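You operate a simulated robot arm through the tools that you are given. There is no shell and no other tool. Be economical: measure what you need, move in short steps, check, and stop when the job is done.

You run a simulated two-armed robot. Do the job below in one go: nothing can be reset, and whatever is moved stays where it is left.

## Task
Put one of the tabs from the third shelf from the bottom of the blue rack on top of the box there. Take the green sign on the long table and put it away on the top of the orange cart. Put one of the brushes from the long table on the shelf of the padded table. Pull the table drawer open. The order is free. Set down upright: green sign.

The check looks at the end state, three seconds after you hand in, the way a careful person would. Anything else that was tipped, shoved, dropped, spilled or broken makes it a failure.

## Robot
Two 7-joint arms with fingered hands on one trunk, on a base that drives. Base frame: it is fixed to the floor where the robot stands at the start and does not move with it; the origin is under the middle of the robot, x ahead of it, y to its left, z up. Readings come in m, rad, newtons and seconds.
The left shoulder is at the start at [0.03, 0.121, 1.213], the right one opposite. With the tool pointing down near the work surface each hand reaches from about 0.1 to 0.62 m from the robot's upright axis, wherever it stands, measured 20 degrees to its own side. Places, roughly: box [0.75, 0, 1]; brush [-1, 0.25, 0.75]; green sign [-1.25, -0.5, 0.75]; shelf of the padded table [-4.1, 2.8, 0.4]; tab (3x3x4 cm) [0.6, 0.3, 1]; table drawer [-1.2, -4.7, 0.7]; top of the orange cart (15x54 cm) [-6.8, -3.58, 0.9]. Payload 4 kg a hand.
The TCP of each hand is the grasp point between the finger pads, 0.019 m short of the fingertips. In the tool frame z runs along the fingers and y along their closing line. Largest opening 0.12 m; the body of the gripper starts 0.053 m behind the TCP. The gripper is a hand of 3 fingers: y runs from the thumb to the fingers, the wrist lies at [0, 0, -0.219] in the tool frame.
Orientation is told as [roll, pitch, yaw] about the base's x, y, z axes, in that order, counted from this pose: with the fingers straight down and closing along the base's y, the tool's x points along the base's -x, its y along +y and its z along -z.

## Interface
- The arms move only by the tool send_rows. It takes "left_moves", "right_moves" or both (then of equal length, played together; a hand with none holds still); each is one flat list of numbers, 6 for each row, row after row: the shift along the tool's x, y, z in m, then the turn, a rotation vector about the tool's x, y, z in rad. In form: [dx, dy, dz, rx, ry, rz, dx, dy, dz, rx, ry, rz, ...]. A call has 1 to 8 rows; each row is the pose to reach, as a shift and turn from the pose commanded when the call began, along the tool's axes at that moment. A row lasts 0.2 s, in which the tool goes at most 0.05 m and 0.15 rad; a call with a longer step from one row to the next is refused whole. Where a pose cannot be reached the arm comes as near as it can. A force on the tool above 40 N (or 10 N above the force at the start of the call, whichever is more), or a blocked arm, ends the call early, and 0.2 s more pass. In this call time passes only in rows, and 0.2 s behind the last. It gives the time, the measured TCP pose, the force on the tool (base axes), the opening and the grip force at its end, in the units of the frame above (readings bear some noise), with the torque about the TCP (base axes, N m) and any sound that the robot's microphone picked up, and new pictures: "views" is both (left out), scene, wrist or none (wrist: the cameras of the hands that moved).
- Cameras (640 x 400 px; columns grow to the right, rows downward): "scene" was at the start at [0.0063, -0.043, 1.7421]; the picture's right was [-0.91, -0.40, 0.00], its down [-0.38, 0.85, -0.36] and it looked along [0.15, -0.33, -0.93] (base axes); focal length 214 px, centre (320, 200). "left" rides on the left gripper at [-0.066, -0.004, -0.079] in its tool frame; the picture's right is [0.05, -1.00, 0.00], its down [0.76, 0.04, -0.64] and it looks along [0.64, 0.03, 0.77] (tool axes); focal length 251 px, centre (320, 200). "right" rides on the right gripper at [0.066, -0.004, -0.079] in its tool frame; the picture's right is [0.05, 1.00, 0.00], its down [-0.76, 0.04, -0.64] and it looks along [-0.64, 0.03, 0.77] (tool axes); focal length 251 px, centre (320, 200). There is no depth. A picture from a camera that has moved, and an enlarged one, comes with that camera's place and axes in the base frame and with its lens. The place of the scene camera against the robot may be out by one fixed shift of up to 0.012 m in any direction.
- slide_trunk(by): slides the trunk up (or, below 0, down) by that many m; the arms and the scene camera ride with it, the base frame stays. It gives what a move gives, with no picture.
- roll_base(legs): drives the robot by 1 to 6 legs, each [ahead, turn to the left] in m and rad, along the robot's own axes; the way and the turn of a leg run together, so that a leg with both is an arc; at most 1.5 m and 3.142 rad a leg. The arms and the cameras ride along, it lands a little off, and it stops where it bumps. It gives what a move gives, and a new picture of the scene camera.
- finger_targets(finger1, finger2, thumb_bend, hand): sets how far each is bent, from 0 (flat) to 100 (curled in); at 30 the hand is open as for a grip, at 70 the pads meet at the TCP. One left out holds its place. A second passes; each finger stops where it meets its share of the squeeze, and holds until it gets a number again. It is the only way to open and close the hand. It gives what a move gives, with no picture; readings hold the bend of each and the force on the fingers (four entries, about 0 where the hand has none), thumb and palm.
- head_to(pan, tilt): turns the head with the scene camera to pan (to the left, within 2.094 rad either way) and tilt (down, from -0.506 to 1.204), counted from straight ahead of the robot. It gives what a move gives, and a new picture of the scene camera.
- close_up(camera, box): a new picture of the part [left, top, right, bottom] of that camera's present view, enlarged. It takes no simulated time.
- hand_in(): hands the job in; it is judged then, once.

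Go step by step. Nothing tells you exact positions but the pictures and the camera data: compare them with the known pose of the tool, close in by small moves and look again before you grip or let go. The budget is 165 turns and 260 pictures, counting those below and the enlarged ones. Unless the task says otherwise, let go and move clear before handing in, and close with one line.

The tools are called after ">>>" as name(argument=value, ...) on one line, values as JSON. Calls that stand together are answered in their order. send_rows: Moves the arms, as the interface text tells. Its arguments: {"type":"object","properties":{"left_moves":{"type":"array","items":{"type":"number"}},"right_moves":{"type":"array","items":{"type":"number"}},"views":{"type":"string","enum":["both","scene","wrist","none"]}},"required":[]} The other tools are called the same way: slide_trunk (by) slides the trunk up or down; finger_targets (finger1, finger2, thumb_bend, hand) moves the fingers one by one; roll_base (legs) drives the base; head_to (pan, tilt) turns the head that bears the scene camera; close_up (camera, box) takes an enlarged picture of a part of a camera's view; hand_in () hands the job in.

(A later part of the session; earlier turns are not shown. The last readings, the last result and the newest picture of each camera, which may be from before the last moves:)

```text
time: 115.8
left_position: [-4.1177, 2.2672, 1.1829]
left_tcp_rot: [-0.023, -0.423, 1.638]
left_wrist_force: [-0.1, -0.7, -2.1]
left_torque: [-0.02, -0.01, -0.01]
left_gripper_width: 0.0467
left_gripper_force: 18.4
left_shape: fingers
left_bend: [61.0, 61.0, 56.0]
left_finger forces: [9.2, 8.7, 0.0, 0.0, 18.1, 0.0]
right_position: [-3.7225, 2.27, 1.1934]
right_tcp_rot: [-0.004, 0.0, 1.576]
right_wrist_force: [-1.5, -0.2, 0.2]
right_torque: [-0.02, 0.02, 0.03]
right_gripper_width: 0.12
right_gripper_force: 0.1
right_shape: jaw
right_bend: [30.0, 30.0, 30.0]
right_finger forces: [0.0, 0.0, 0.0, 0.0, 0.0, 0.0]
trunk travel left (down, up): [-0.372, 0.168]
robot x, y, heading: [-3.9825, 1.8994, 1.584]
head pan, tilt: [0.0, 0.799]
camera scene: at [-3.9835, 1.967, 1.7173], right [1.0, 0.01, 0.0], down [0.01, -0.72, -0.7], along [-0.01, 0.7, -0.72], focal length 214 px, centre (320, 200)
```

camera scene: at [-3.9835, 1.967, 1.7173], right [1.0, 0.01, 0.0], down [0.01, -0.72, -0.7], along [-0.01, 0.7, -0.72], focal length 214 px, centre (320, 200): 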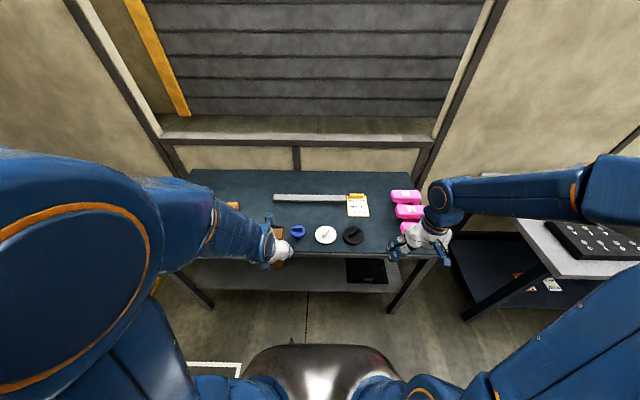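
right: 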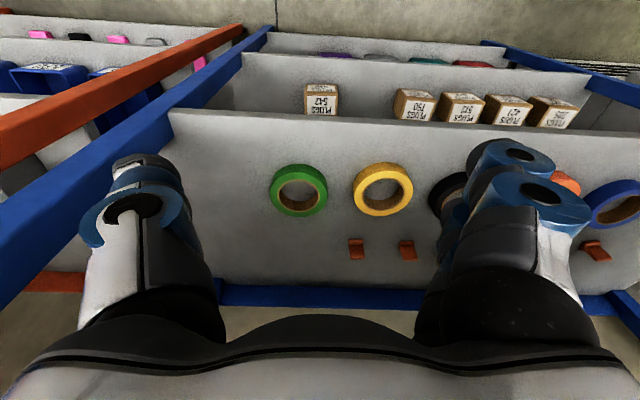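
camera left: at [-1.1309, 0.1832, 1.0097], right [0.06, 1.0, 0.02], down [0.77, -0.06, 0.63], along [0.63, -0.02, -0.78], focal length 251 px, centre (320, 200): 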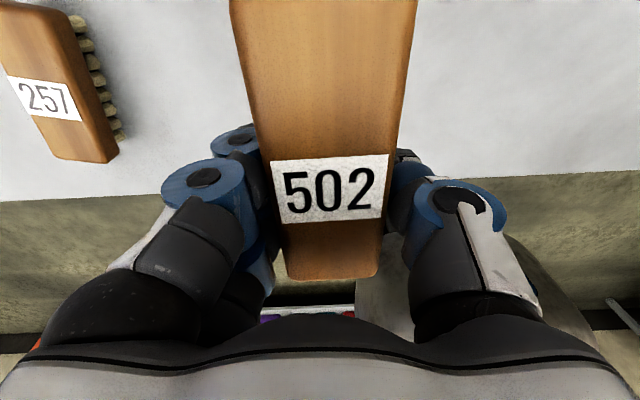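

>>> slide_trunk(by=-0.36)

>>> send_rows(left_moves=[0.018, 0, 0.037, 0, 0, 0, 0.036, 0, 0.074, 0, 0, 0, 0.054, 0, 0.111, 0, 0, 0, 0.072, 0, 0.148, 0, 0, 0, 0.09, 0, 0.185, 0, 0, 0, 0.1, 0, 0.21, 0, 0, 0])

```text
time: 119.3
left_position: [-4.1174, 2.2689, 0.823]
left_tcp_rot: [-0.023, -0.422, 1.637]
left_wrist_force: [0.1, -0.7, -2.1]
left_torque: [-0.01, 0.01, 0.02]
left_gripper_width: 0.0463
left_gripper_force: 18.1
left_shape: fingers
left_bend: [61.0, 61.0, 56.0]
left_finger forces: [9.3, 8.7, 0.0, 0.0, 18.0, 0.0]
right_position: [-3.7215, 2.2715, 0.8326]
right_tcp_rot: [-0.005, 0.005, 1.577]
right_wrist_force: [0.7, -0.2, -0.2]
right_torque: [-0.01, 0.02, 0.01]
right_gripper_width: 0.1201
right_gripper_force: 0.0
right_shape: jaw
right_bend: [30.0, 30.0, 30.0]
right_finger forces: [0.0, 0.0, 0.0, 0.0, 0.0, 0.0]
trunk travel left (down, up): [-0.012, 0.528]
robot x, y, heading: [-3.9878, 1.9014, 1.58]
head pan, tilt: [0.0, 0.799]
```

```text
time: 120.7
left_position: [-4.1102, 2.2641, 0.5894]
left_tcp_rot: [-0.022, -0.423, 1.638]
left_wrist_force: [-0.2, 0.1, -0.7]
left_torque: [-0.01, 0.04, -0.04]
left_gripper_width: 0.0466
left_gripper_force: 18.7
left_shape: fingers
left_bend: [61.0, 61.0, 56.0]
left_finger forces: [9.3, 8.6, 0.1, 0.1, 17.8, 0.0]
right_position: [-3.7221, 2.2707, 0.8315]
right_tcp_rot: [-0.004, 0.006, 1.577]
right_wrist_force: [0.1, -0.1, -0.5]
right_torque: [0.0, 0.03, 0.01]
right_gripper_width: 0.1198
right_gripper_force: 0.1
right_shape: jaw
right_bend: [30.0, 30.0, 30.0]
right_finger forces: [0.0, 0.0, 0.0, 0.0, 0.0, 0.0]
trunk travel left (down, up): [-0.012, 0.528]
robot x, y, heading: [-3.988, 1.8988, 1.581]
head pan, tilt: [0.0, 0.799]
camera scene: at [-3.9834, 1.9688, 1.3573], right [1.0, 0.01, 0.0], down [0.01, -0.72, -0.7], along [-0.01, 0.7, -0.72], focal length 214 px, centre (320, 200)
camera left: at [-4.1111, 2.2918, 0.6884], right [1.0, 0.01, 0.0], down [0.01, -0.96, 0.27], along [0.0, -0.27, -0.96], focal length 251 px, centre (320, 200)
```

scene: 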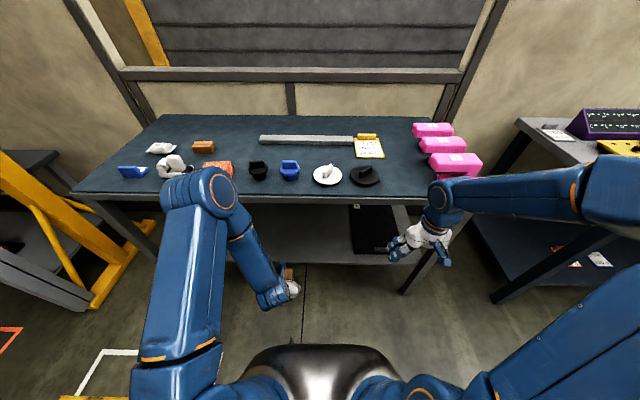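
left: 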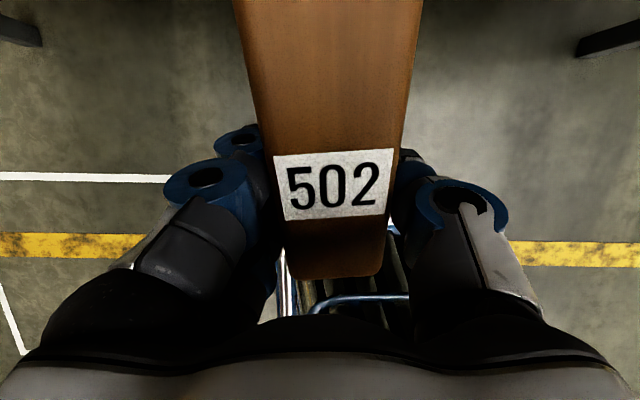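

Good view; the opening is roughly z 0.36–0.79. I lower to z 0.50 and move forward to just before the shelf.

>>> send_rows(left_moves=[0.0175, 0, 0.039, 0, 0, 0, 0.035, 0, 0.0775, 0, 0, 0, -0.0015, 0, 0.094, 0, 0, 0, -0.038, 0, 0.11, 0, 0, 0, -0.0745, 0, 0.127, 0, 0, 0, -0.111, 0, 0.143, 0, 0, 0])

```text
time: 122.1
left_position: [-4.1193, 2.4232, 0.5049]
left_tcp_rot: [-0.022, -0.422, 1.636]
left_wrist_force: [-0.7, -0.5, -2.0]
left_torque: [-0.03, -0.01, 0.0]
left_gripper_width: 0.0468
left_gripper_force: 17.8
left_shape: fingers
left_bend: [61.0, 61.0, 56.0]
left_finger forces: [9.1, 8.6, 0.0, 0.0, 17.9, 0.1]
right_position: [-3.7214, 2.272, 0.8322]
right_tcp_rot: [-0.001, 0.004, 1.576]
right_wrist_force: [-0.2, 0.0, -0.1]
right_torque: [0.03, 0.0, -0.02]
right_gripper_width: 0.1197
right_gripper_force: 0.1
right_shape: jaw
right_bend: [30.0, 30.0, 30.0]
right_finger forces: [0.1, 0.0, 0.0, 0.1, 0.1, 0.0]
trunk travel left (down, up): [-0.012, 0.528]
robot x, y, heading: [-3.9858, 1.9016, 1.586]
head pan, tilt: [0.0, 0.799]
camera scene: at [-3.983, 1.9687, 1.3572], right [1.0, 0.01, 0.0], down [0.01, -0.72, -0.7], along [-0.01, 0.7, -0.72], focal length 214 px, centre (320, 200)
camera left: at [-4.1189, 2.4512, 0.6037], right [1.0, 0.01, 0.0], down [0.01, -0.96, 0.27], along [0.0, -0.27, -0.96], focal length 251 px, centre (320, 200)
```

scene: 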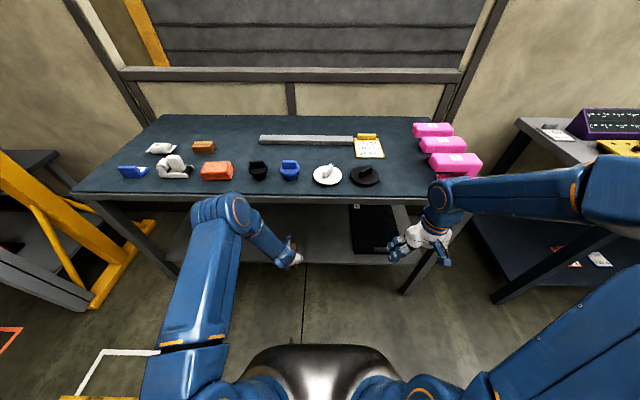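
left: 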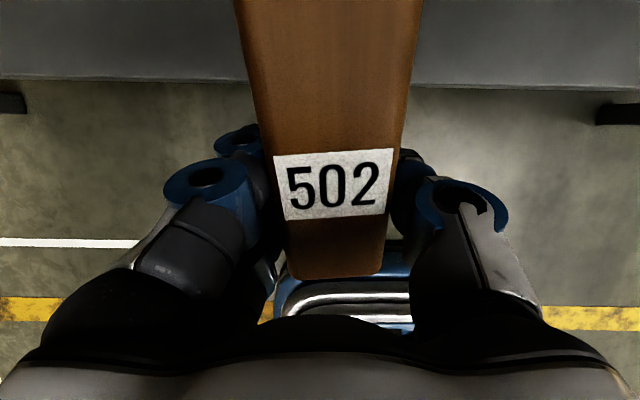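

The shelf edge is at y ≈ 2.49. I move the brush in over the shelf.

>>> send_rows(left_moves=[-0.039, 0, 0.0175, 0, 0, 0, -0.0775, 0, 0.035, 0, 0, 0, -0.116, 0, 0.0525, 0, 0, 0, -0.15, 0, 0.068, 0, 0, 0])

```text
time: 123.1
left_position: [-4.128, 2.5869, 0.5026]
left_tcp_rot: [-0.019, -0.42, 1.636]
left_wrist_force: [0.2, -1.3, -1.1]
left_torque: [-0.03, 0.03, 0.03]
left_gripper_width: 0.0465
left_gripper_force: 16.2
left_shape: fingers
left_bend: [61.0, 61.0, 56.0]
left_finger forces: [8.0, 8.2, 0.0, 0.0, 16.1, 0.0]
right_position: [-3.7216, 2.2712, 0.8315]
right_tcp_rot: [-0.002, 0.004, 1.577]
right_wrist_force: [0.2, 0.0, 0.0]
right_torque: [0.0, -0.01, 0.01]
right_gripper_width: 0.1201
right_gripper_force: 0.0
right_shape: jaw
right_bend: [30.0, 30.0, 30.0]
right_finger forces: [0.1, 0.1, 0.0, 0.1, 0.0, 0.1]
trunk travel left (down, up): [-0.012, 0.528]
robot x, y, heading: [-3.9872, 1.9012, 1.584]
head pan, tilt: [0.0, 0.799]
camera scene: at [-3.9833, 1.969, 1.3572], right [1.0, 0.01, 0.0], down [0.01, -0.72, -0.7], along [-0.01, 0.7, -0.72], focal length 214 px, centre (320, 200)
camera left: at [-4.127, 2.6169, 0.6031], right [1.0, 0.01, 0.0], down [0.01, -0.96, 0.28], along [0.0, -0.28, -0.96], focal length 251 px, centre (320, 200)
```

scene: 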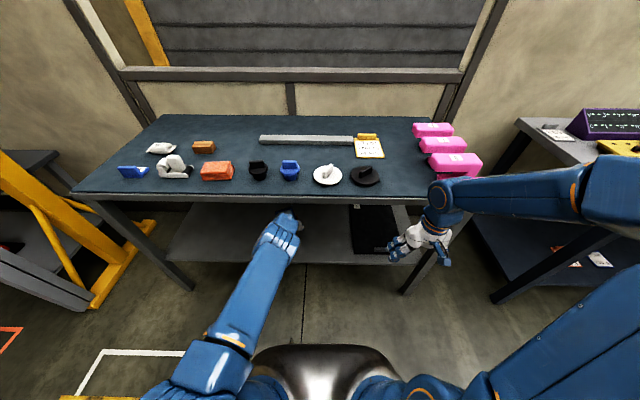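
left: 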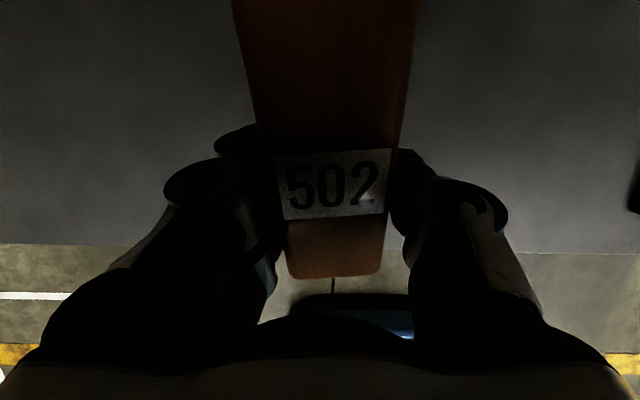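

The arm is low and straight. I lower and level the hand so the brush is nearly flat.

>>> send_rows(left_moves=[0.009, 0, 0.02, 0, 0.135, 0, 0.018, 0, 0.041, 0, 0.27, 0, 0.026, 0, 0.059, 0, 0.35, 0])

```text
time: 123.9
left_position: [-4.1267, 2.5446, 0.4707]
left_tcp_rot: [-0.019, -0.133, 1.629]
left_wrist_force: [0.3, -0.3, -0.9]
left_torque: [0.03, -0.02, 0.01]
left_gripper_width: 0.046
left_gripper_force: 16.2
left_shape: fingers
left_bend: [61.0, 61.0, 56.0]
left_finger forces: [8.2, 8.1, 0.0, 0.0, 16.2, 0.1]
left hand out of reach, approached as far as the arm can: row 1, 2, 3
right_position: [-3.7216, 2.2718, 0.8325]
right_tcp_rot: [-0.004, 0.004, 1.576]
right_wrist_force: [-0.2, 0.6, 0.3]
right_torque: [-0.01, 0.02, -0.01]
right_gripper_width: 0.1198
right_gripper_force: 0.0
right_shape: jaw
right_bend: [30.0, 30.0, 30.0]
right_finger forces: [0.0, 0.1, 0.0, 0.0, 0.0, 0.0]
trunk travel left (down, up): [-0.012, 0.528]
robot x, y, heading: [-3.9834, 1.8993, 1.58]
head pan, tilt: [0.0, 0.799]
camera scene: at [-3.9831, 1.9686, 1.3573], right [1.0, 0.01, 0.0], down [0.01, -0.72, -0.7], along [-0.01, 0.7, -0.72], focal length 214 px, centre (320, 200)
camera left: at [-4.1278, 2.5998, 0.5571], right [1.0, 0.0, 0.01], down [0.0, -0.84, 0.54], along [0.01, -0.54, -0.84], focal length 251 px, centre (320, 200)
```

scene: 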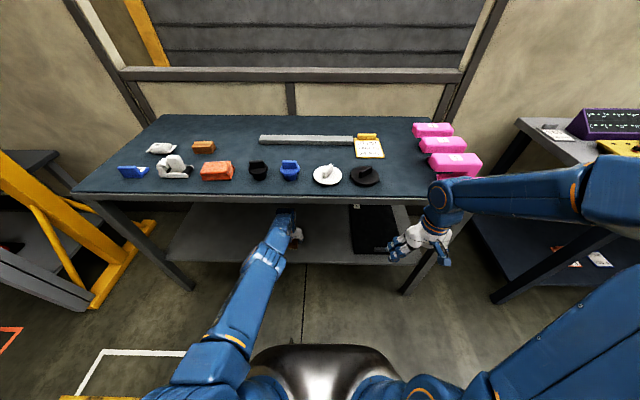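
left: 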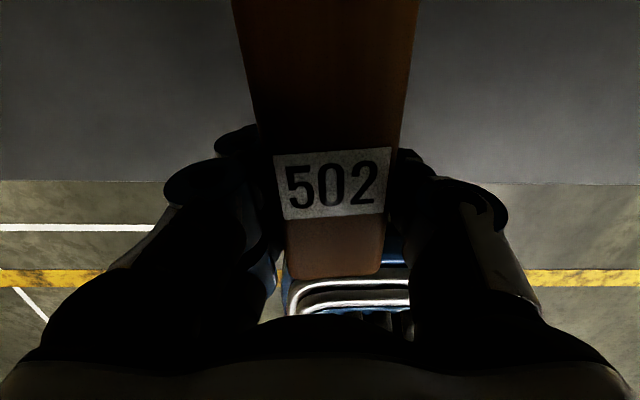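

The hand is nearly level but short of reach; I roll forward 7 cm.

>>> roll_base(legs=[[0.07, 0]])

>>> send_rows(left_moves=[0.004, 0, 0.025, 0, 0, 0, 0.007, 0, 0.045, 0, 0, 0], views="wrist")

```text
time: 124.9
left_position: [-4.1277, 2.6164, 0.4701]
left_tcp_rot: [-0.022, -0.13, 1.629]
left_wrist_force: [0.2, -0.3, -0.8]
left_torque: [0.01, -0.01, 0.01]
left_gripper_width: 0.0462
left_gripper_force: 16.2
left_shape: fingers
left_bend: [61.0, 61.0, 56.0]
left_finger forces: [8.0, 8.2, 0.1, 0.0, 16.2, 0.0]
right_position: [-3.7234, 2.3437, 0.8322]
right_tcp_rot: [-0.002, 0.006, 1.574]
right_wrist_force: [-0.2, 0.2, 0.7]
right_torque: [0.0, 0.01, -0.02]
right_gripper_width: 0.1201
right_gripper_force: 0.0
right_shape: jaw
right_bend: [30.0, 30.0, 30.0]
right_finger forces: [0.0, 0.0, 0.0, 0.0, 0.1, 0.0]
trunk travel left (down, up): [-0.012, 0.528]
robot x, y, heading: [-3.988, 1.971, 1.582]
head pan, tilt: [0.0, 0.799]
camera scene: at [-3.9839, 2.041, 1.3572], right [1.0, 0.01, 0.0], down [0.01, -0.72, -0.7], along [-0.01, 0.7, -0.72], focal length 214 px, centre (320, 200)
```

scene: 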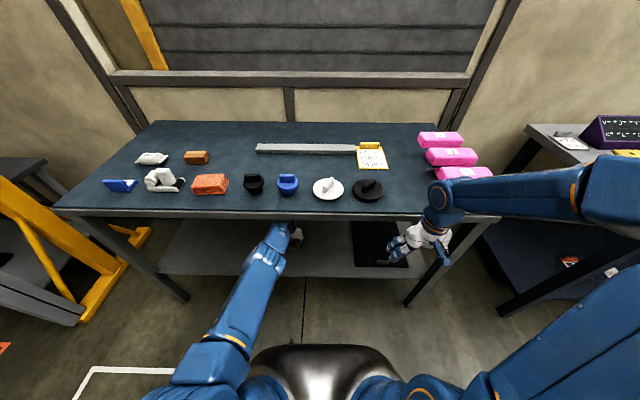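

```text
time: 125.5
left_position: [-4.124, 2.6034, 0.4472]
left_tcp_rot: [-0.022, -0.133, 1.63]
left_wrist_force: [-1.1, 0.0, -1.0]
left_torque: [-0.04, -0.01, 0.0]
left_gripper_width: 0.0462
left_gripper_force: 16.1
left_shape: fingers
left_bend: [61.0, 61.0, 56.0]
left_finger forces: [8.0, 8.1, 0.0, 0.0, 16.2, 0.1]
left hand out of reach, approached as far as the arm can: row 1, 2
right_position: [-3.7218, 2.3419, 0.8321]
right_tcp_rot: [-0.003, 0.006, 1.578]
right_wrist_force: [0.9, -0.8, -0.5]
right_torque: [0.01, 0.02, 0.01]
right_gripper_width: 0.12
right_gripper_force: 0.1
right_shape: jaw
right_bend: [30.0, 30.0, 30.0]
right_finger forces: [0.1, 0.1, 0.1, 0.0, 0.1, 0.0]
trunk travel left (down, up): [-0.012, 0.528]
robot x, y, heading: [-3.9899, 1.9722, 1.579]
head pan, tilt: [0.0, 0.799]
camera left: at [-4.1259, 2.6589, 0.534], right [1.0, 0.0, 0.01], down [-0.01, -0.84, 0.54], along [0.01, -0.54, -0.84], focal length 251 px, centre (320, 200)
```

left: 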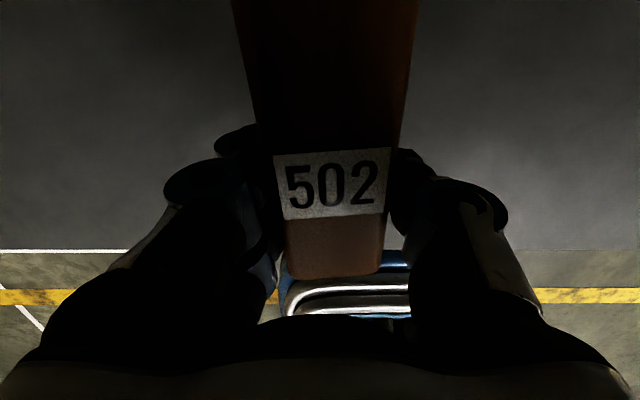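

>>> send_rows(left_moves=[0.0125, 0, 0.0185, 0, 0, 0, 0.025, 0, 0.037, 0, 0, 0], views="wrist")

```text
time: 126.1
left_position: [-4.1223, 2.5826, 0.407]
left_tcp_rot: [-0.021, -0.131, 1.63]
left_wrist_force: [0.8, -0.7, -1.0]
left_torque: [0.01, -0.02, 0.02]
left_gripper_width: 0.0464
left_gripper_force: 16.2
left_shape: fingers
left_bend: [61.0, 61.0, 56.0]
left_finger forces: [8.0, 8.1, 0.0, 0.1, 16.3, 0.0]
right_position: [-3.7232, 2.342, 0.8318]
right_tcp_rot: [-0.003, 0.007, 1.578]
right_wrist_force: [0.8, 0.7, 0.3]
right_torque: [0.0, 0.01, 0.02]
right_gripper_width: 0.1201
right_gripper_force: 0.0
right_shape: jaw
right_bend: [30.0, 30.0, 30.0]
right_finger forces: [0.0, 0.0, 0.0, 0.1, 0.0, 0.0]
trunk travel left (down, up): [-0.012, 0.528]
robot x, y, heading: [-3.9873, 1.9738, 1.581]
head pan, tilt: [0.0, 0.799]
camera left: at [-4.1234, 2.6376, 0.494], right [1.0, 0.0, 0.01], down [0.0, -0.84, 0.54], along [0.01, -0.54, -0.84], focal length 251 px, centre (320, 200)
```

left: 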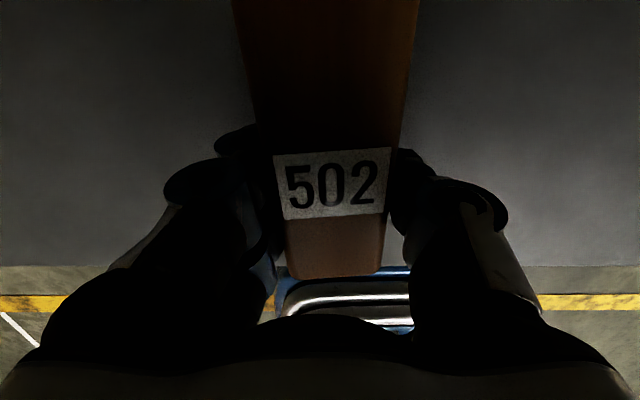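

>>> send_rows(left_moves=[0.001, 0, 0.008, 0, 0, 0], views="none")

```text
time: 126.5
left_position: [-4.1227, 2.5769, 0.4015]
left_tcp_rot: [-0.022, -0.133, 1.63]
left_wrist_force: [-0.5, 0.1, -1.6]
left_torque: [-0.02, 0.03, 0.06]
left_gripper_width: 0.0466
left_gripper_force: 16.4
left_shape: fingers
left_bend: [61.0, 61.0, 56.0]
left_finger forces: [8.1, 8.2, 0.0, 0.0, 16.2, 0.0]
left hand out of reach, approached as far as the arm can: row 1
right_position: [-3.7225, 2.3426, 0.8329]
right_tcp_rot: [-0.002, 0.006, 1.577]
right_wrist_force: [-0.6, -0.4, 0.0]
right_torque: [-0.01, -0.01, -0.02]
right_gripper_width: 0.1199
right_gripper_force: 0.1
right_shape: jaw
right_bend: [30.0, 30.0, 30.0]
right_finger forces: [0.0, 0.1, 0.0, 0.1, 0.0, 0.2]
trunk travel left (down, up): [-0.012, 0.528]
robot x, y, heading: [-3.9851, 1.971, 1.581]
head pan, tilt: [0.0, 0.799]
```

>>> slide_trunk(by=-0.011)

```text
time: 127.1
left_position: [-4.1217, 2.5778, 0.3913]
left_tcp_rot: [-0.021, -0.132, 1.629]
left_wrist_force: [1.1, 0.5, -1.1]
left_torque: [-0.03, -0.06, 0.02]
left_gripper_width: 0.0461
left_gripper_force: 16.8
left_shape: fingers
left_bend: [61.0, 61.0, 56.0]
left_finger forces: [7.9, 8.5, 0.1, 0.0, 16.6, 0.0]
right_position: [-3.7216, 2.3424, 0.8213]
right_tcp_rot: [-0.005, 0.005, 1.579]
right_wrist_force: [0.0, 0.8, 0.8]
right_torque: [-0.03, 0.0, 0.02]
right_gripper_width: 0.12
right_gripper_force: 0.1
right_shape: jaw
right_bend: [30.0, 30.0, 30.0]
right_finger forces: [0.0, 0.1, 0.0, 0.1, 0.0, 0.0]
trunk travel left (down, up): [-0.001, 0.539]
robot x, y, heading: [-3.9866, 1.9716, 1.58]
head pan, tilt: [0.0, 0.799]
```

>>> roll_base(legs=[[0.05, 0]])

>>> send_rows(left_moves=[0.012, 0, 0.012, 0, 0, 0], views="wrist")

```text
time: 128.0
left_position: [-4.1216, 2.6276, 0.3909]
left_tcp_rot: [-0.02, -0.132, 1.628]
left_wrist_force: [0.2, -0.1, -1.5]
left_torque: [-0.04, 0.0, 0.0]
left_gripper_width: 0.0462
left_gripper_force: 17.5
left_shape: fingers
left_bend: [61.0, 61.0, 56.0]
left_finger forces: [8.2, 9.1, 0.1, 0.0, 17.4, 0.1]
right_position: [-3.7229, 2.3934, 0.8219]
right_tcp_rot: [-0.003, 0.005, 1.578]
right_wrist_force: [-0.2, 0.0, -0.5]
right_torque: [-0.03, -0.01, 0.03]
right_gripper_width: 0.1201
right_gripper_force: 0.0
right_shape: jaw
right_bend: [30.0, 30.0, 30.0]
right_finger forces: [0.0, 0.0, 0.0, 0.0, 0.1, 0.1]
trunk travel left (down, up): [-0.001, 0.539]
robot x, y, heading: [-3.9854, 2.0217, 1.579]
head pan, tilt: [0.0, 0.799]
camera scene: at [-3.9844, 2.0912, 1.3462], right [1.0, 0.01, 0.0], down [0.01, -0.72, -0.7], along [-0.01, 0.7, -0.72], focal length 214 px, centre (320, 200)
```

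scene: 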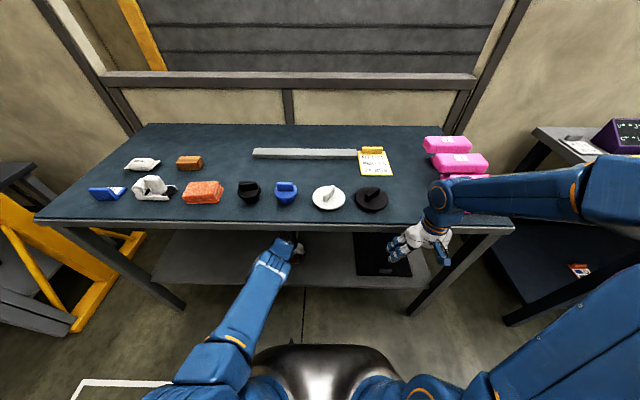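

```text
time: 128.5
left_position: [-4.121, 2.6291, 0.3909]
left_tcp_rot: [-0.021, -0.153, 1.626]
left_wrist_force: [-1.4, -3.9, 20.3]
left_torque: [-0.68, 0.56, 0.05]
left_gripper_width: 0.0465
left_gripper_force: 28.7
left_shape: fingers
left_bend: [61.0, 61.0, 56.0]
left_finger forces: [9.3, 29.3, 0.1, 0.0, 18.6, 0.0]
right_position: [-3.7249, 2.3921, 0.822]
right_tcp_rot: [-0.004, 0.005, 1.578]
right_wrist_force: [0.3, -0.4, 0.1]
right_torque: [0.01, 0.0, 0.0]
right_gripper_width: 0.1201
right_gripper_force: 0.1
right_shape: jaw
right_bend: [30.0, 30.0, 30.0]
right_finger forces: [0.0, 0.0, 0.0, 0.1, 0.0, 0.1]
trunk travel left (down, up): [-0.001, 0.539]
robot x, y, heading: [-3.9847, 2.0211, 1.58]
head pan, tilt: [0.0, 0.799]
stopped in row 1 (left hand): the force on the tool passed its limit at 46 N (the readings are from after the stop); the commanded pose is now the measured one
camera left: at [-4.1217, 2.682, 0.4777], right [1.0, 0.0, 0.01], down [-0.01, -0.86, 0.52], along [0.01, -0.52, -0.86], focal length 251 px, centre (320, 200)
```

left: 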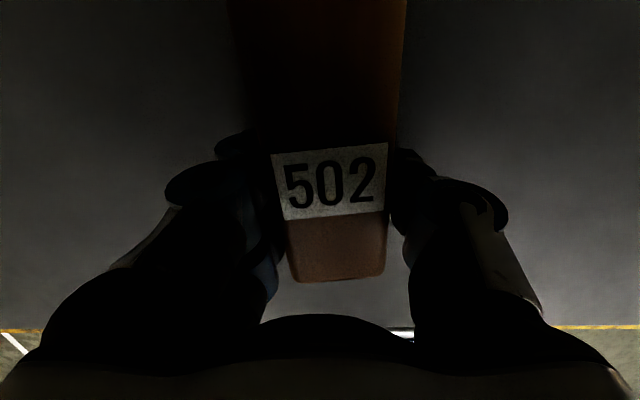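

The brush touches the shelf well inside the edge. I lift 5 mm and open.

>>> send_rows(left_moves=[-0.001, 0, -0.006, 0, 0, 0], views="none")

>>> finger_targets(hand="left", finger1=52, finger2=52, thumb_bend=48)

>>> close_up(camera="left", box=[0, 0, 640, 400])

```text
time: 128.9
left_position: [-4.1219, 2.624, 0.3909]
left_tcp_rot: [-0.022, -0.144, 1.625]
left_wrist_force: [-0.1, 0.0, -1.6]
left_torque: [0.0, 0.02, 0.01]
left_gripper_width: 0.0466
left_gripper_force: 18.0
left_shape: fingers
left_bend: [61.0, 61.0, 56.0]
left_finger forces: [8.1, 9.7, 0.0, 0.0, 17.7, 0.0]
right_position: [-3.7228, 2.3941, 0.8216]
right_tcp_rot: [-0.004, 0.003, 1.577]
right_wrist_force: [0.5, 1.0, 0.7]
right_torque: [0.0, 0.05, -0.01]
right_gripper_width: 0.1199
right_gripper_force: 0.0
right_shape: jaw
right_bend: [30.0, 30.0, 30.0]
right_finger forces: [0.1, 0.1, 0.0, 0.1, 0.1, 0.0]
trunk travel left (down, up): [-0.001, 0.539]
robot x, y, heading: [-3.9884, 2.0222, 1.58]
head pan, tilt: [0.0, 0.799]
```

```text
time: 129.9
left_position: [-4.1208, 2.6268, 0.3919]
left_tcp_rot: [-0.02, -0.148, 1.626]
left_wrist_force: [0.0, 0.0, -0.1]
left_torque: [0.0, -0.01, 0.0]
left_gripper_width: 0.0677
left_gripper_force: 0.2
left_shape: fingers
left_bend: [52.0, 52.0, 48.0]
left_finger forces: [0.0, 0.1, 0.0, 0.1, 0.1, 0.0]
right_position: [-3.7221, 2.3927, 0.821]
right_tcp_rot: [-0.004, 0.003, 1.578]
right_wrist_force: [-0.3, -0.1, -0.1]
right_torque: [-0.01, 0.03, -0.04]
right_gripper_width: 0.1199
right_gripper_force: 0.0
right_shape: jaw
right_bend: [30.0, 30.0, 30.0]
right_finger forces: [0.1, 0.0, 0.1, 0.0, 0.0, 0.1]
trunk travel left (down, up): [-0.001, 0.539]
robot x, y, heading: [-3.9861, 2.0187, 1.579]
head pan, tilt: [0.0, 0.799]
```

```text
1.00 times, centred on (320, 200) of left (not enlarged: the box is as wide or as high as the picture)
camera zoom: at [-4.1222, 2.6797, 0.4801], right [1.0, 0.0, 0.01], down [-0.01, -0.85, 0.52], along [0.01, -0.52, -0.85], focal length 251 px, centre (320, 200)
```

zoom: 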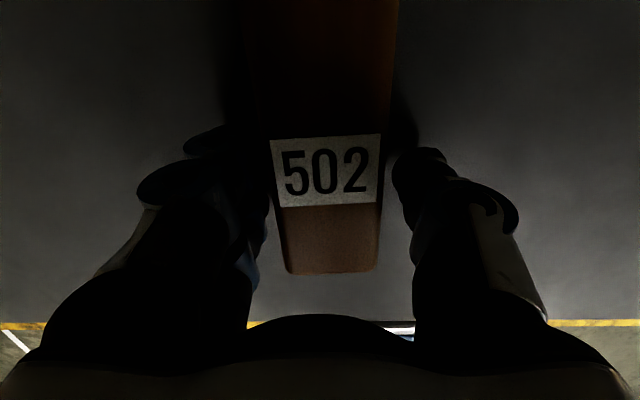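

Released. I lift the hand straight off along its axis and look.

>>> send_rows(left_moves=[0, 0, -0.025, 0, 0, 0, 0, 0, -0.05, 0, 0, 0, 0, 0, -0.07, 0, 0, 0])

```text
time: 130.4
left_position: [-4.1254, 2.5748, 0.3854]
left_tcp_rot: [-0.006, -0.068, 1.618]
left_wrist_force: [8.3, -3.8, 92.7]
left_torque: [-1.17, 3.57, 0.24]
left_gripper_width: 0.068
left_gripper_force: 46.7
left_shape: fingers
left_bend: [52.0, 56.0, 48.0]
left_finger forces: [0.3, 92.4, 0.0, 0.0, 0.0, 0.1]
right_position: [-3.7243, 2.3913, 0.8238]
right_tcp_rot: [-0.006, 0.003, 1.579]
right_wrist_force: [0.0, 0.3, 0.1]
right_torque: [0.01, 0.01, 0.0]
right_gripper_width: 0.12
right_gripper_force: 0.2
right_shape: jaw
right_bend: [30.0, 30.0, 30.0]
right_finger forces: [0.0, 0.0, 0.0, 0.0, 0.0, 0.1]
trunk travel left (down, up): [-0.001, 0.539]
robot x, y, heading: [-3.9831, 2.0237, 1.581]
head pan, tilt: [0.0, 0.799]
stopped in row 2 (left hand): the force on the tool passed its limit at 158 N (the readings are from after the stop); the commanded pose is now the measured one
camera scene: at [-3.988, 2.0888, 1.3464], right [1.0, 0.01, 0.0], down [0.01, -0.72, -0.7], along [-0.01, 0.7, -0.72], focal length 214 px, centre (320, 200)
camera left: at [-4.1251, 2.6359, 0.4698], right [1.0, -0.01, 0.0], down [-0.01, -0.81, 0.59], along [0.0, -0.59, -0.81], focal length 251 px, centre (320, 200)
```

scene: 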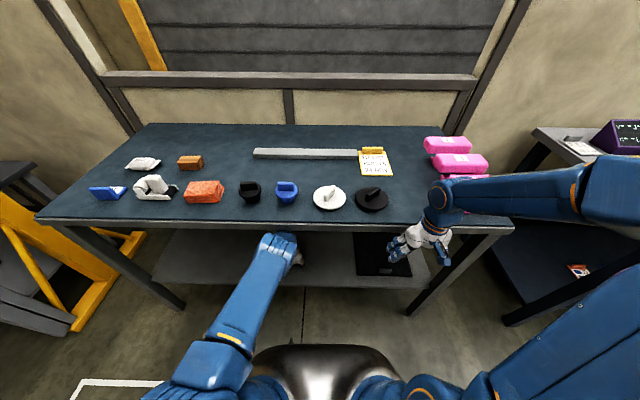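
left: 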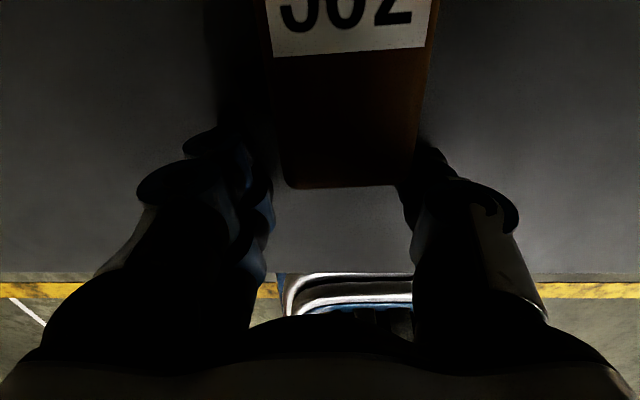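

The arm near its stretch limit dipped and pressed the shelf. I relieve it by raising the trunk.

>>> slide_trunk(by=0.05)

>>> close_up(camera="left", box=[0, 0, 640, 400])

```text
time: 130.7
left_position: [-4.1264, 2.5734, 0.3862]
left_tcp_rot: [-0.003, -0.064, 1.618]
left_wrist_force: [4.5, 1.3, 43.7]
left_torque: [-0.39, 1.66, -0.03]
left_gripper_width: 0.0683
left_gripper_force: 22.2
left_shape: fingers
left_bend: [52.0, 55.0, 48.0]
left_finger forces: [0.0, 43.8, 0.1, 0.0, 0.0, 0.0]
right_position: [-3.7239, 2.3927, 0.8255]
right_tcp_rot: [-0.006, 0.004, 1.578]
right_wrist_force: [0.5, 0.2, 0.7]
right_torque: [0.03, -0.01, -0.02]
right_gripper_width: 0.1201
right_gripper_force: 0.1
right_shape: jaw
right_bend: [30.0, 30.0, 30.0]
right_finger forces: [0.1, 0.1, 0.0, 0.1, 0.0, 0.0]
trunk travel left (down, up): [-0.003, 0.537]
robot x, y, heading: [-3.9895, 2.022, 1.583]
head pan, tilt: [0.0, 0.799]
stopped: the force on the tool passed its limit at 126 N (the readings are from after the stop); the commanded pose is now the measured one
```

```text
1.00 times, centred on (320, 200) of left (not enlarged: the box is as wide or as high as the picture)
camera zoom: at [-4.1253, 2.6343, 0.4698], right [1.0, -0.01, 0.0], down [-0.01, -0.81, 0.59], along [0.0, -0.59, -0.81], focal length 251 px, centre (320, 200)
```

zoom: 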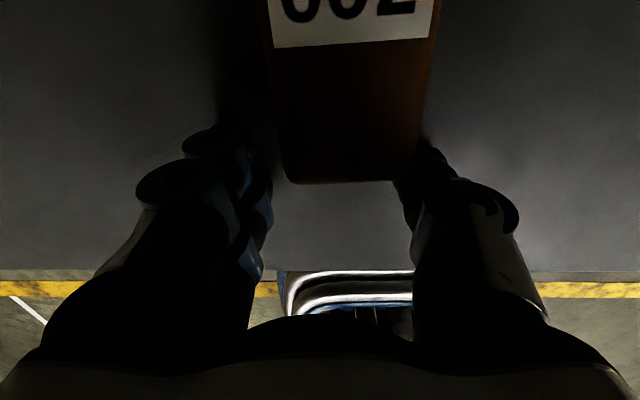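

>>> slide_trunk(by=0.04)

```text
time: 131.0
left_position: [-4.1266, 2.5711, 0.3865]
left_tcp_rot: [-0.001, -0.06, 1.615]
left_wrist_force: [3.6, 3.9, 39.5]
left_torque: [-0.21, 1.51, -0.11]
left_gripper_width: 0.0683
left_gripper_force: 19.7
left_shape: fingers
left_bend: [52.0, 55.0, 48.0]
left_finger forces: [0.0, 39.6, 0.0, 0.0, 0.1, 0.0]
right_position: [-3.7236, 2.3922, 0.8272]
right_tcp_rot: [-0.004, 0.004, 1.578]
right_wrist_force: [0.5, -0.4, 0.0]
right_torque: [0.0, -0.01, -0.01]
right_gripper_width: 0.1201
right_gripper_force: 0.1
right_shape: jaw
right_bend: [30.0, 30.0, 30.0]
right_finger forces: [0.0, 0.0, 0.1, 0.0, 0.0, 0.1]
trunk travel left (down, up): [-0.006, 0.534]
robot x, y, heading: [-3.988, 2.0199, 1.587]
head pan, tilt: [0.0, 0.799]
stopped: the force on the tool passed its limit at 92 N (the readings are from after the stop); the commanded pose is now the measured one
```

>>> send_rows(left_moves=[0.0, 0, -0.015, 0, 0, 0], views="none")

```text
time: 131.3
left_position: [-4.1269, 2.5693, 0.3886]
left_tcp_rot: [0.002, -0.062, 1.613]
left_wrist_force: [4.4, 3.8, 46.3]
left_torque: [-0.15, 1.7, -0.11]
left_gripper_width: 0.069
left_gripper_force: 23.8
left_shape: fingers
left_bend: [52.0, 55.0, 48.0]
left_finger forces: [4.0, 43.2, 0.0, 0.0, 0.7, 0.1]
right_position: [-3.7245, 2.3909, 0.8269]
right_tcp_rot: [-0.004, 0.001, 1.581]
right_wrist_force: [0.2, 0.8, -0.1]
right_torque: [0.03, -0.01, 0.01]
right_gripper_width: 0.1202
right_gripper_force: 0.0
right_shape: jaw
right_bend: [30.0, 30.0, 30.0]
right_finger forces: [0.0, 0.0, 0.0, 0.1, 0.1, 0.1]
trunk travel left (down, up): [-0.006, 0.534]
robot x, y, heading: [-3.9884, 2.0223, 1.584]
head pan, tilt: [0.0, 0.799]
stopped in row 1 (left hand): the force on the tool passed its limit at 133 N (the readings are from after the stop); the commanded pose is now the measured one
```

I relieve the pressure by opening the fingers wider (their tips rise as they open).

>>> finger_targets(hand="left", finger1=25, finger2=20, thumb_bend=30)

>>> close_up(camera="left", box=[0, 0, 640, 400])

```text
time: 131.6
left_position: [-4.1259, 2.569, 0.3875]
left_tcp_rot: [-0.001, -0.068, 1.614]
left_wrist_force: [8.5, 4.6, 22.2]
left_torque: [-0.06, 0.8, -0.14]
left_gripper_width: 0.1322
left_gripper_force: 11.6
left_shape: fingers
left_bend: [26.0, 44.0, 30.0]
left_finger forces: [0.0, 22.9, 0.0, 0.1, 0.1, 0.0]
right_position: [-3.7246, 2.3908, 0.8267]
right_tcp_rot: [-0.003, 0.002, 1.579]
right_wrist_force: [0.1, 0.9, 0.0]
right_torque: [-0.05, -0.01, 0.0]
right_gripper_width: 0.1201
right_gripper_force: 0.1
right_shape: jaw
right_bend: [30.0, 30.0, 30.0]
right_finger forces: [0.0, 0.1, 0.0, 0.0, 0.0, 0.1]
trunk travel left (down, up): [-0.006, 0.534]
robot x, y, heading: [-3.985, 2.0206, 1.581]
head pan, tilt: [0.0, 0.799]
stopped (left hand): the force on the tool passed its limit at 80 N (the readings are from after the stop); the commanded pose is now the measured one
```

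```text
1.00 times, centred on (320, 200) of left (not enlarged: the box is as wide or as high as the picture)
camera zoom: at [-4.1245, 2.6312, 0.47], right [1.0, -0.01, 0.0], down [-0.01, -0.81, 0.59], along [-0.01, -0.59, -0.81], focal length 251 px, centre (320, 200)
```

zoom: 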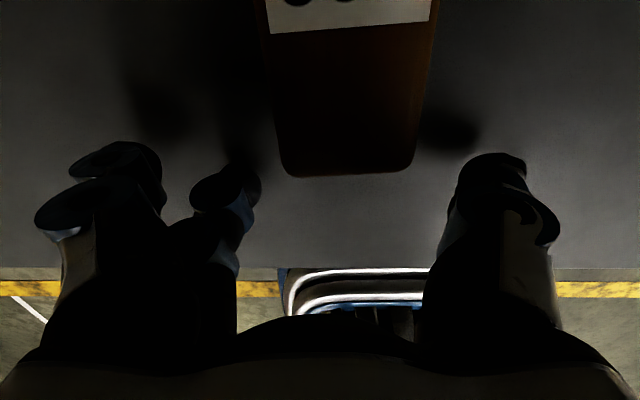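

>>> finger_targets(hand="left", finger2=20)

>>> slide_trunk(by=0.03)

```text
time: 132.6
left_position: [-4.1242, 2.5694, 0.3862]
left_tcp_rot: [-0.002, -0.061, 1.614]
left_wrist_force: [0.5, -0.1, -0.6]
left_torque: [0.0, 0.0, 0.0]
left_gripper_width: 0.1321
left_gripper_force: 0.0
left_shape: fingers
left_bend: [25.0, 20.0, 30.0]
left_finger forces: [0.1, 0.1, 0.0, 0.1, 0.0, 0.0]
right_position: [-3.7229, 2.3921, 0.8249]
right_tcp_rot: [-0.003, 0.002, 1.58]
right_wrist_force: [0.3, -0.7, 0.6]
right_torque: [-0.01, 0.01, 0.01]
right_gripper_width: 0.1197
right_gripper_force: 0.1
right_shape: jaw
right_bend: [30.0, 30.0, 30.0]
right_finger forces: [0.0, 0.0, 0.0, 0.1, 0.1, 0.0]
trunk travel left (down, up): [-0.006, 0.534]
robot x, y, heading: [-3.9825, 2.0205, 1.58]
head pan, tilt: [0.0, 0.799]
```

```text
time: 133.3
left_position: [-4.1278, 2.5372, 0.3829]
left_tcp_rot: [0.007, 0.004, 1.608]
left_wrist_force: [1.1, -1.0, 0.1]
left_torque: [0.0, -0.06, 0.01]
left_gripper_width: 0.1326
left_gripper_force: 0.0
left_shape: fingers
left_bend: [25.0, 20.0, 30.0]
left_finger forces: [0.0, 0.0, 0.0, 0.0, 0.0, 0.0]
right_position: [-3.7268, 2.3981, 0.8536]
right_tcp_rot: [-0.009, 0.008, 1.58]
right_wrist_force: [0.4, -0.4, -0.1]
right_torque: [-0.03, 0.0, -0.01]
right_gripper_width: 0.1199
right_gripper_force: 0.0
right_shape: jaw
right_bend: [30.0, 30.0, 30.0]
right_finger forces: [0.0, 0.1, 0.1, 0.0, 0.0, 0.0]
trunk travel left (down, up): [-0.036, 0.504]
robot x, y, heading: [-3.988, 2.0219, 1.586]
head pan, tilt: [0.0, 0.799]
```

Raising pushed the forearm against the table edge from below, so I undo that and instead back the robot straight out.

>>> slide_trunk(by=-0.03)

>>> head_to(pan=0.25, tilt=0.8)

>>> close_up(camera="left", box=[0, 0, 640, 400])

```text
time: 134.1
left_position: [-4.125, 2.5681, 0.3884]
left_tcp_rot: [0.0, -0.067, 1.611]
left_wrist_force: [-0.3, -0.2, -0.3]
left_torque: [0.02, 0.02, 0.0]
left_gripper_width: 0.1326
left_gripper_force: 0.0
left_shape: fingers
left_bend: [25.0, 20.0, 30.0]
left_finger forces: [0.0, 0.0, 0.0, 0.1, 0.0, 0.0]
right_position: [-3.7238, 2.3887, 0.8293]
right_tcp_rot: [-0.004, 0.001, 1.579]
right_wrist_force: [0.5, 0.1, -0.9]
right_torque: [-0.02, 0.05, -0.01]
right_gripper_width: 0.1201
right_gripper_force: 0.1
right_shape: jaw
right_bend: [30.0, 30.0, 30.0]
right_finger forces: [0.1, 0.0, 0.0, 0.1, 0.0, 0.0]
trunk travel left (down, up): [-0.006, 0.534]
robot x, y, heading: [-3.9895, 2.0235, 1.582]
head pan, tilt: [0.0, 0.799]
```

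```text
time: 134.8
left_position: [-4.1248, 2.569, 0.3877]
left_tcp_rot: [0.002, -0.065, 1.612]
left_wrist_force: [0.3, -0.6, 0.1]
left_torque: [-0.03, 0.02, -0.02]
left_gripper_width: 0.1326
left_gripper_force: 0.1
left_shape: fingers
left_bend: [25.0, 20.0, 30.0]
left_finger forces: [0.1, 0.1, 0.0, 0.1, 0.0, 0.0]
right_position: [-3.7235, 2.3897, 0.8275]
right_tcp_rot: [-0.004, 0.0, 1.579]
right_wrist_force: [0.7, -0.2, 0.2]
right_torque: [0.01, 0.0, 0.02]
right_gripper_width: 0.12
right_gripper_force: 0.1
right_shape: jaw
right_bend: [30.0, 30.0, 30.0]
right_finger forces: [0.0, 0.0, 0.0, 0.0, 0.0, 0.0]
trunk travel left (down, up): [-0.006, 0.534]
robot x, y, heading: [-3.9868, 2.0238, 1.582]
head pan, tilt: [0.25, 0.799]
camera scene: at [-4.0043, 2.0832, 1.3508], right [0.97, 0.26, 0.0], down [0.18, -0.69, -0.7], along [-0.18, 0.68, -0.72], focal length 214 px, centre (320, 200)
```

scene: 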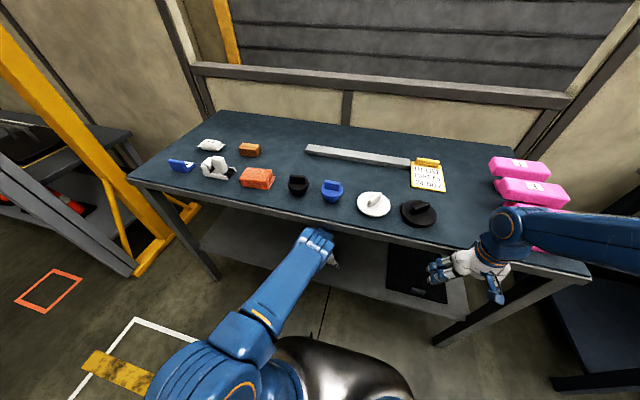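

```text
1.00 times, centred on (320, 200) of left (not enlarged: the box is as wide or as high as the picture)
camera zoom: at [-4.1244, 2.6304, 0.4707], right [1.0, -0.01, 0.0], down [-0.01, -0.81, 0.59], along [-0.01, -0.59, -0.81], focal length 251 px, centre (320, 200)
```

zoom: 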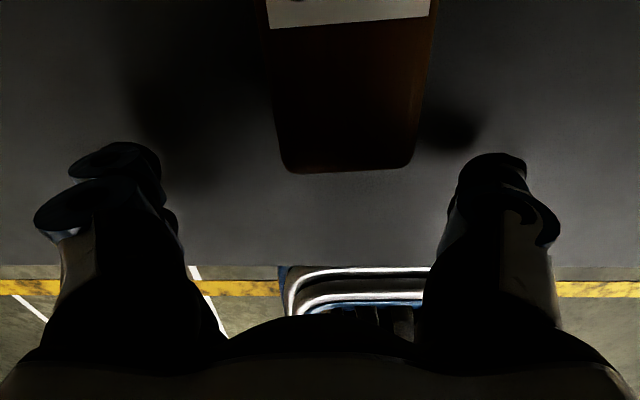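

Everything on the table is in place and the brush lies on the shelf. I back out.

>>> roll_base(legs=[[-0.4, 0]])

```text
time: 137.3
left_position: [-4.1205, 2.1782, 0.3861]
left_tcp_rot: [0.0, -0.063, 1.611]
left_wrist_force: [0.3, 0.0, 0.0]
left_torque: [0.0, -0.02, 0.0]
left_gripper_width: 0.1325
left_gripper_force: 0.1
left_shape: fingers
left_bend: [25.0, 20.0, 30.0]
left_finger forces: [0.0, 0.0, 0.0, 0.0, 0.0, 0.0]
right_position: [-3.718, 1.9994, 0.8263]
right_tcp_rot: [-0.004, 0.004, 1.58]
right_wrist_force: [0.4, -0.3, 0.3]
right_torque: [0.0, 0.0, 0.02]
right_gripper_width: 0.1201
right_gripper_force: 0.0
right_shape: jaw
right_bend: [30.0, 30.0, 30.0]
right_finger forces: [0.1, 0.0, 0.0, 0.0, 0.1, 0.0]
trunk travel left (down, up): [-0.006, 0.534]
robot x, y, heading: [-3.9828, 1.6295, 1.578]
head pan, tilt: [0.25, 0.799]
camera scene: at [-3.9999, 1.6938, 1.3506], right [0.97, 0.26, 0.0], down [0.18, -0.69, -0.7], along [-0.18, 0.67, -0.72], focal length 214 px, centre (320, 200)
```

scene: 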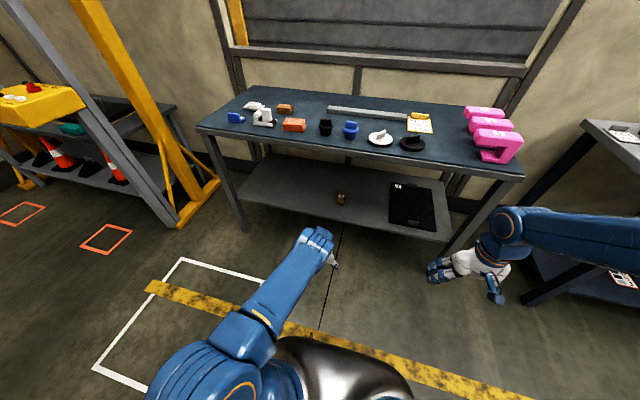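

The brush lies safely on the shelf. I raise the trunk and fold the left arm for driving.

>>> slide_trunk(by=0.4)

>>> send_rows(left_moves=[0.02, 0, -0.04, 0, 0, 0, 0.04, 0, -0.08, 0, 0, 0, 0.06, 0, -0.12, 0, 0, 0, 0.08, 0, -0.16, 0, 0, 0, 0.1, 0, -0.2, 0, 0, 0, 0.12, 0, -0.24, 0, 0, 0, 0.14, 0, -0.28, 0, 0, 0, 0.14, 0, -0.32, 0, 0, 0], views="none")

>>> head_to(pan=0.9, tilt=0.4)

```text
time: 141.1
left_position: [-4.1201, 2.1779, 0.7853]
left_tcp_rot: [-0.001, -0.063, 1.609]
left_wrist_force: [0.2, 0.3, -0.3]
left_torque: [-0.03, 0.03, 0.02]
left_gripper_width: 0.1328
left_gripper_force: 0.0
left_shape: fingers
left_bend: [25.0, 20.0, 30.0]
left_finger forces: [0.0, 0.1, 0.1, 0.0, 0.1, 0.0]
right_position: [-3.7186, 1.9985, 1.226]
right_tcp_rot: [-0.004, 0.003, 1.579]
right_wrist_force: [-0.5, 0.7, -0.3]
right_torque: [-0.01, -0.01, -0.05]
right_gripper_width: 0.1203
right_gripper_force: 0.1
right_shape: jaw
right_bend: [30.0, 30.0, 30.0]
right_finger forces: [0.1, 0.1, 0.0, 0.0, 0.1, 0.0]
trunk travel left (down, up): [-0.406, 0.134]
robot x, y, heading: [-3.9824, 1.6273, 1.579]
head pan, tilt: [0.25, 0.799]
```

```text
time: 142.9
left_position: [-4.1124, 2.0158, 1.1003]
left_tcp_rot: [-0.001, -0.06, 1.614]
left_wrist_force: [0.4, -0.4, -0.7]
left_torque: [0.04, 0.02, -0.01]
left_gripper_width: 0.1322
left_gripper_force: 0.2
left_shape: fingers
left_bend: [25.0, 20.0, 30.0]
left_finger forces: [0.0, 0.0, 0.1, 0.0, 0.0, 0.0]
right_position: [-3.7173, 1.9987, 1.2268]
right_tcp_rot: [-0.006, 0.005, 1.578]
right_wrist_force: [0.2, -1.5, 1.1]
right_torque: [-0.02, 0.0, 0.02]
right_gripper_width: 0.1198
right_gripper_force: 0.0
right_shape: jaw
right_bend: [30.0, 30.0, 30.0]
right_finger forces: [0.0, 0.0, 0.0, 0.1, 0.0, 0.0]
trunk travel left (down, up): [-0.406, 0.134]
robot x, y, heading: [-3.9853, 1.6293, 1.583]
head pan, tilt: [0.25, 0.799]
```

```text
time: 144.0
left_position: [-4.1139, 2.017, 1.0993]
left_tcp_rot: [0.001, -0.061, 1.612]
left_wrist_force: [-0.3, 0.8, 0.0]
left_torque: [-0.05, 0.01, 0.02]
left_gripper_width: 0.1329
left_gripper_force: 0.0
left_shape: fingers
left_bend: [25.0, 20.0, 30.0]
left_finger forces: [0.0, 0.0, 0.0, 0.0, 0.0, 0.1]
right_position: [-3.7182, 1.9988, 1.2265]
right_tcp_rot: [-0.004, 0.004, 1.577]
right_wrist_force: [0.4, 0.5, 0.5]
right_torque: [-0.02, -0.01, -0.03]
right_gripper_width: 0.1201
right_gripper_force: 0.0
right_shape: jaw
right_bend: [30.0, 30.0, 30.0]
right_finger forces: [0.0, 0.0, 0.0, 0.0, 0.0, 0.0]
trunk travel left (down, up): [-0.406, 0.134]
robot x, y, heading: [-3.982, 1.6289, 1.58]
head pan, tilt: [0.901, 0.4]
camera scene: at [-4.0522, 1.6729, 1.7856], right [0.61, 0.79, 0.0], down [0.31, -0.24, -0.92], along [-0.73, 0.57, -0.39], focal length 214 px, centre (320, 200)
```

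scene: 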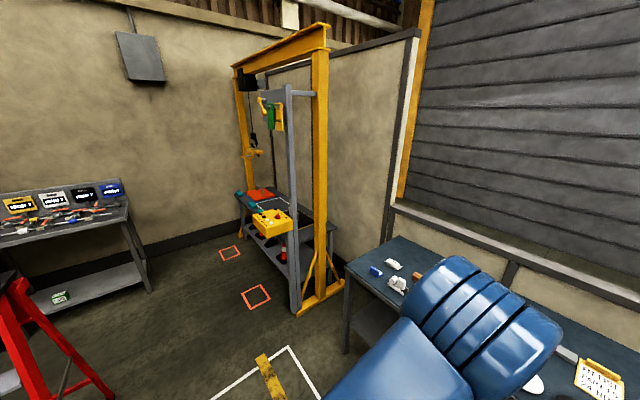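

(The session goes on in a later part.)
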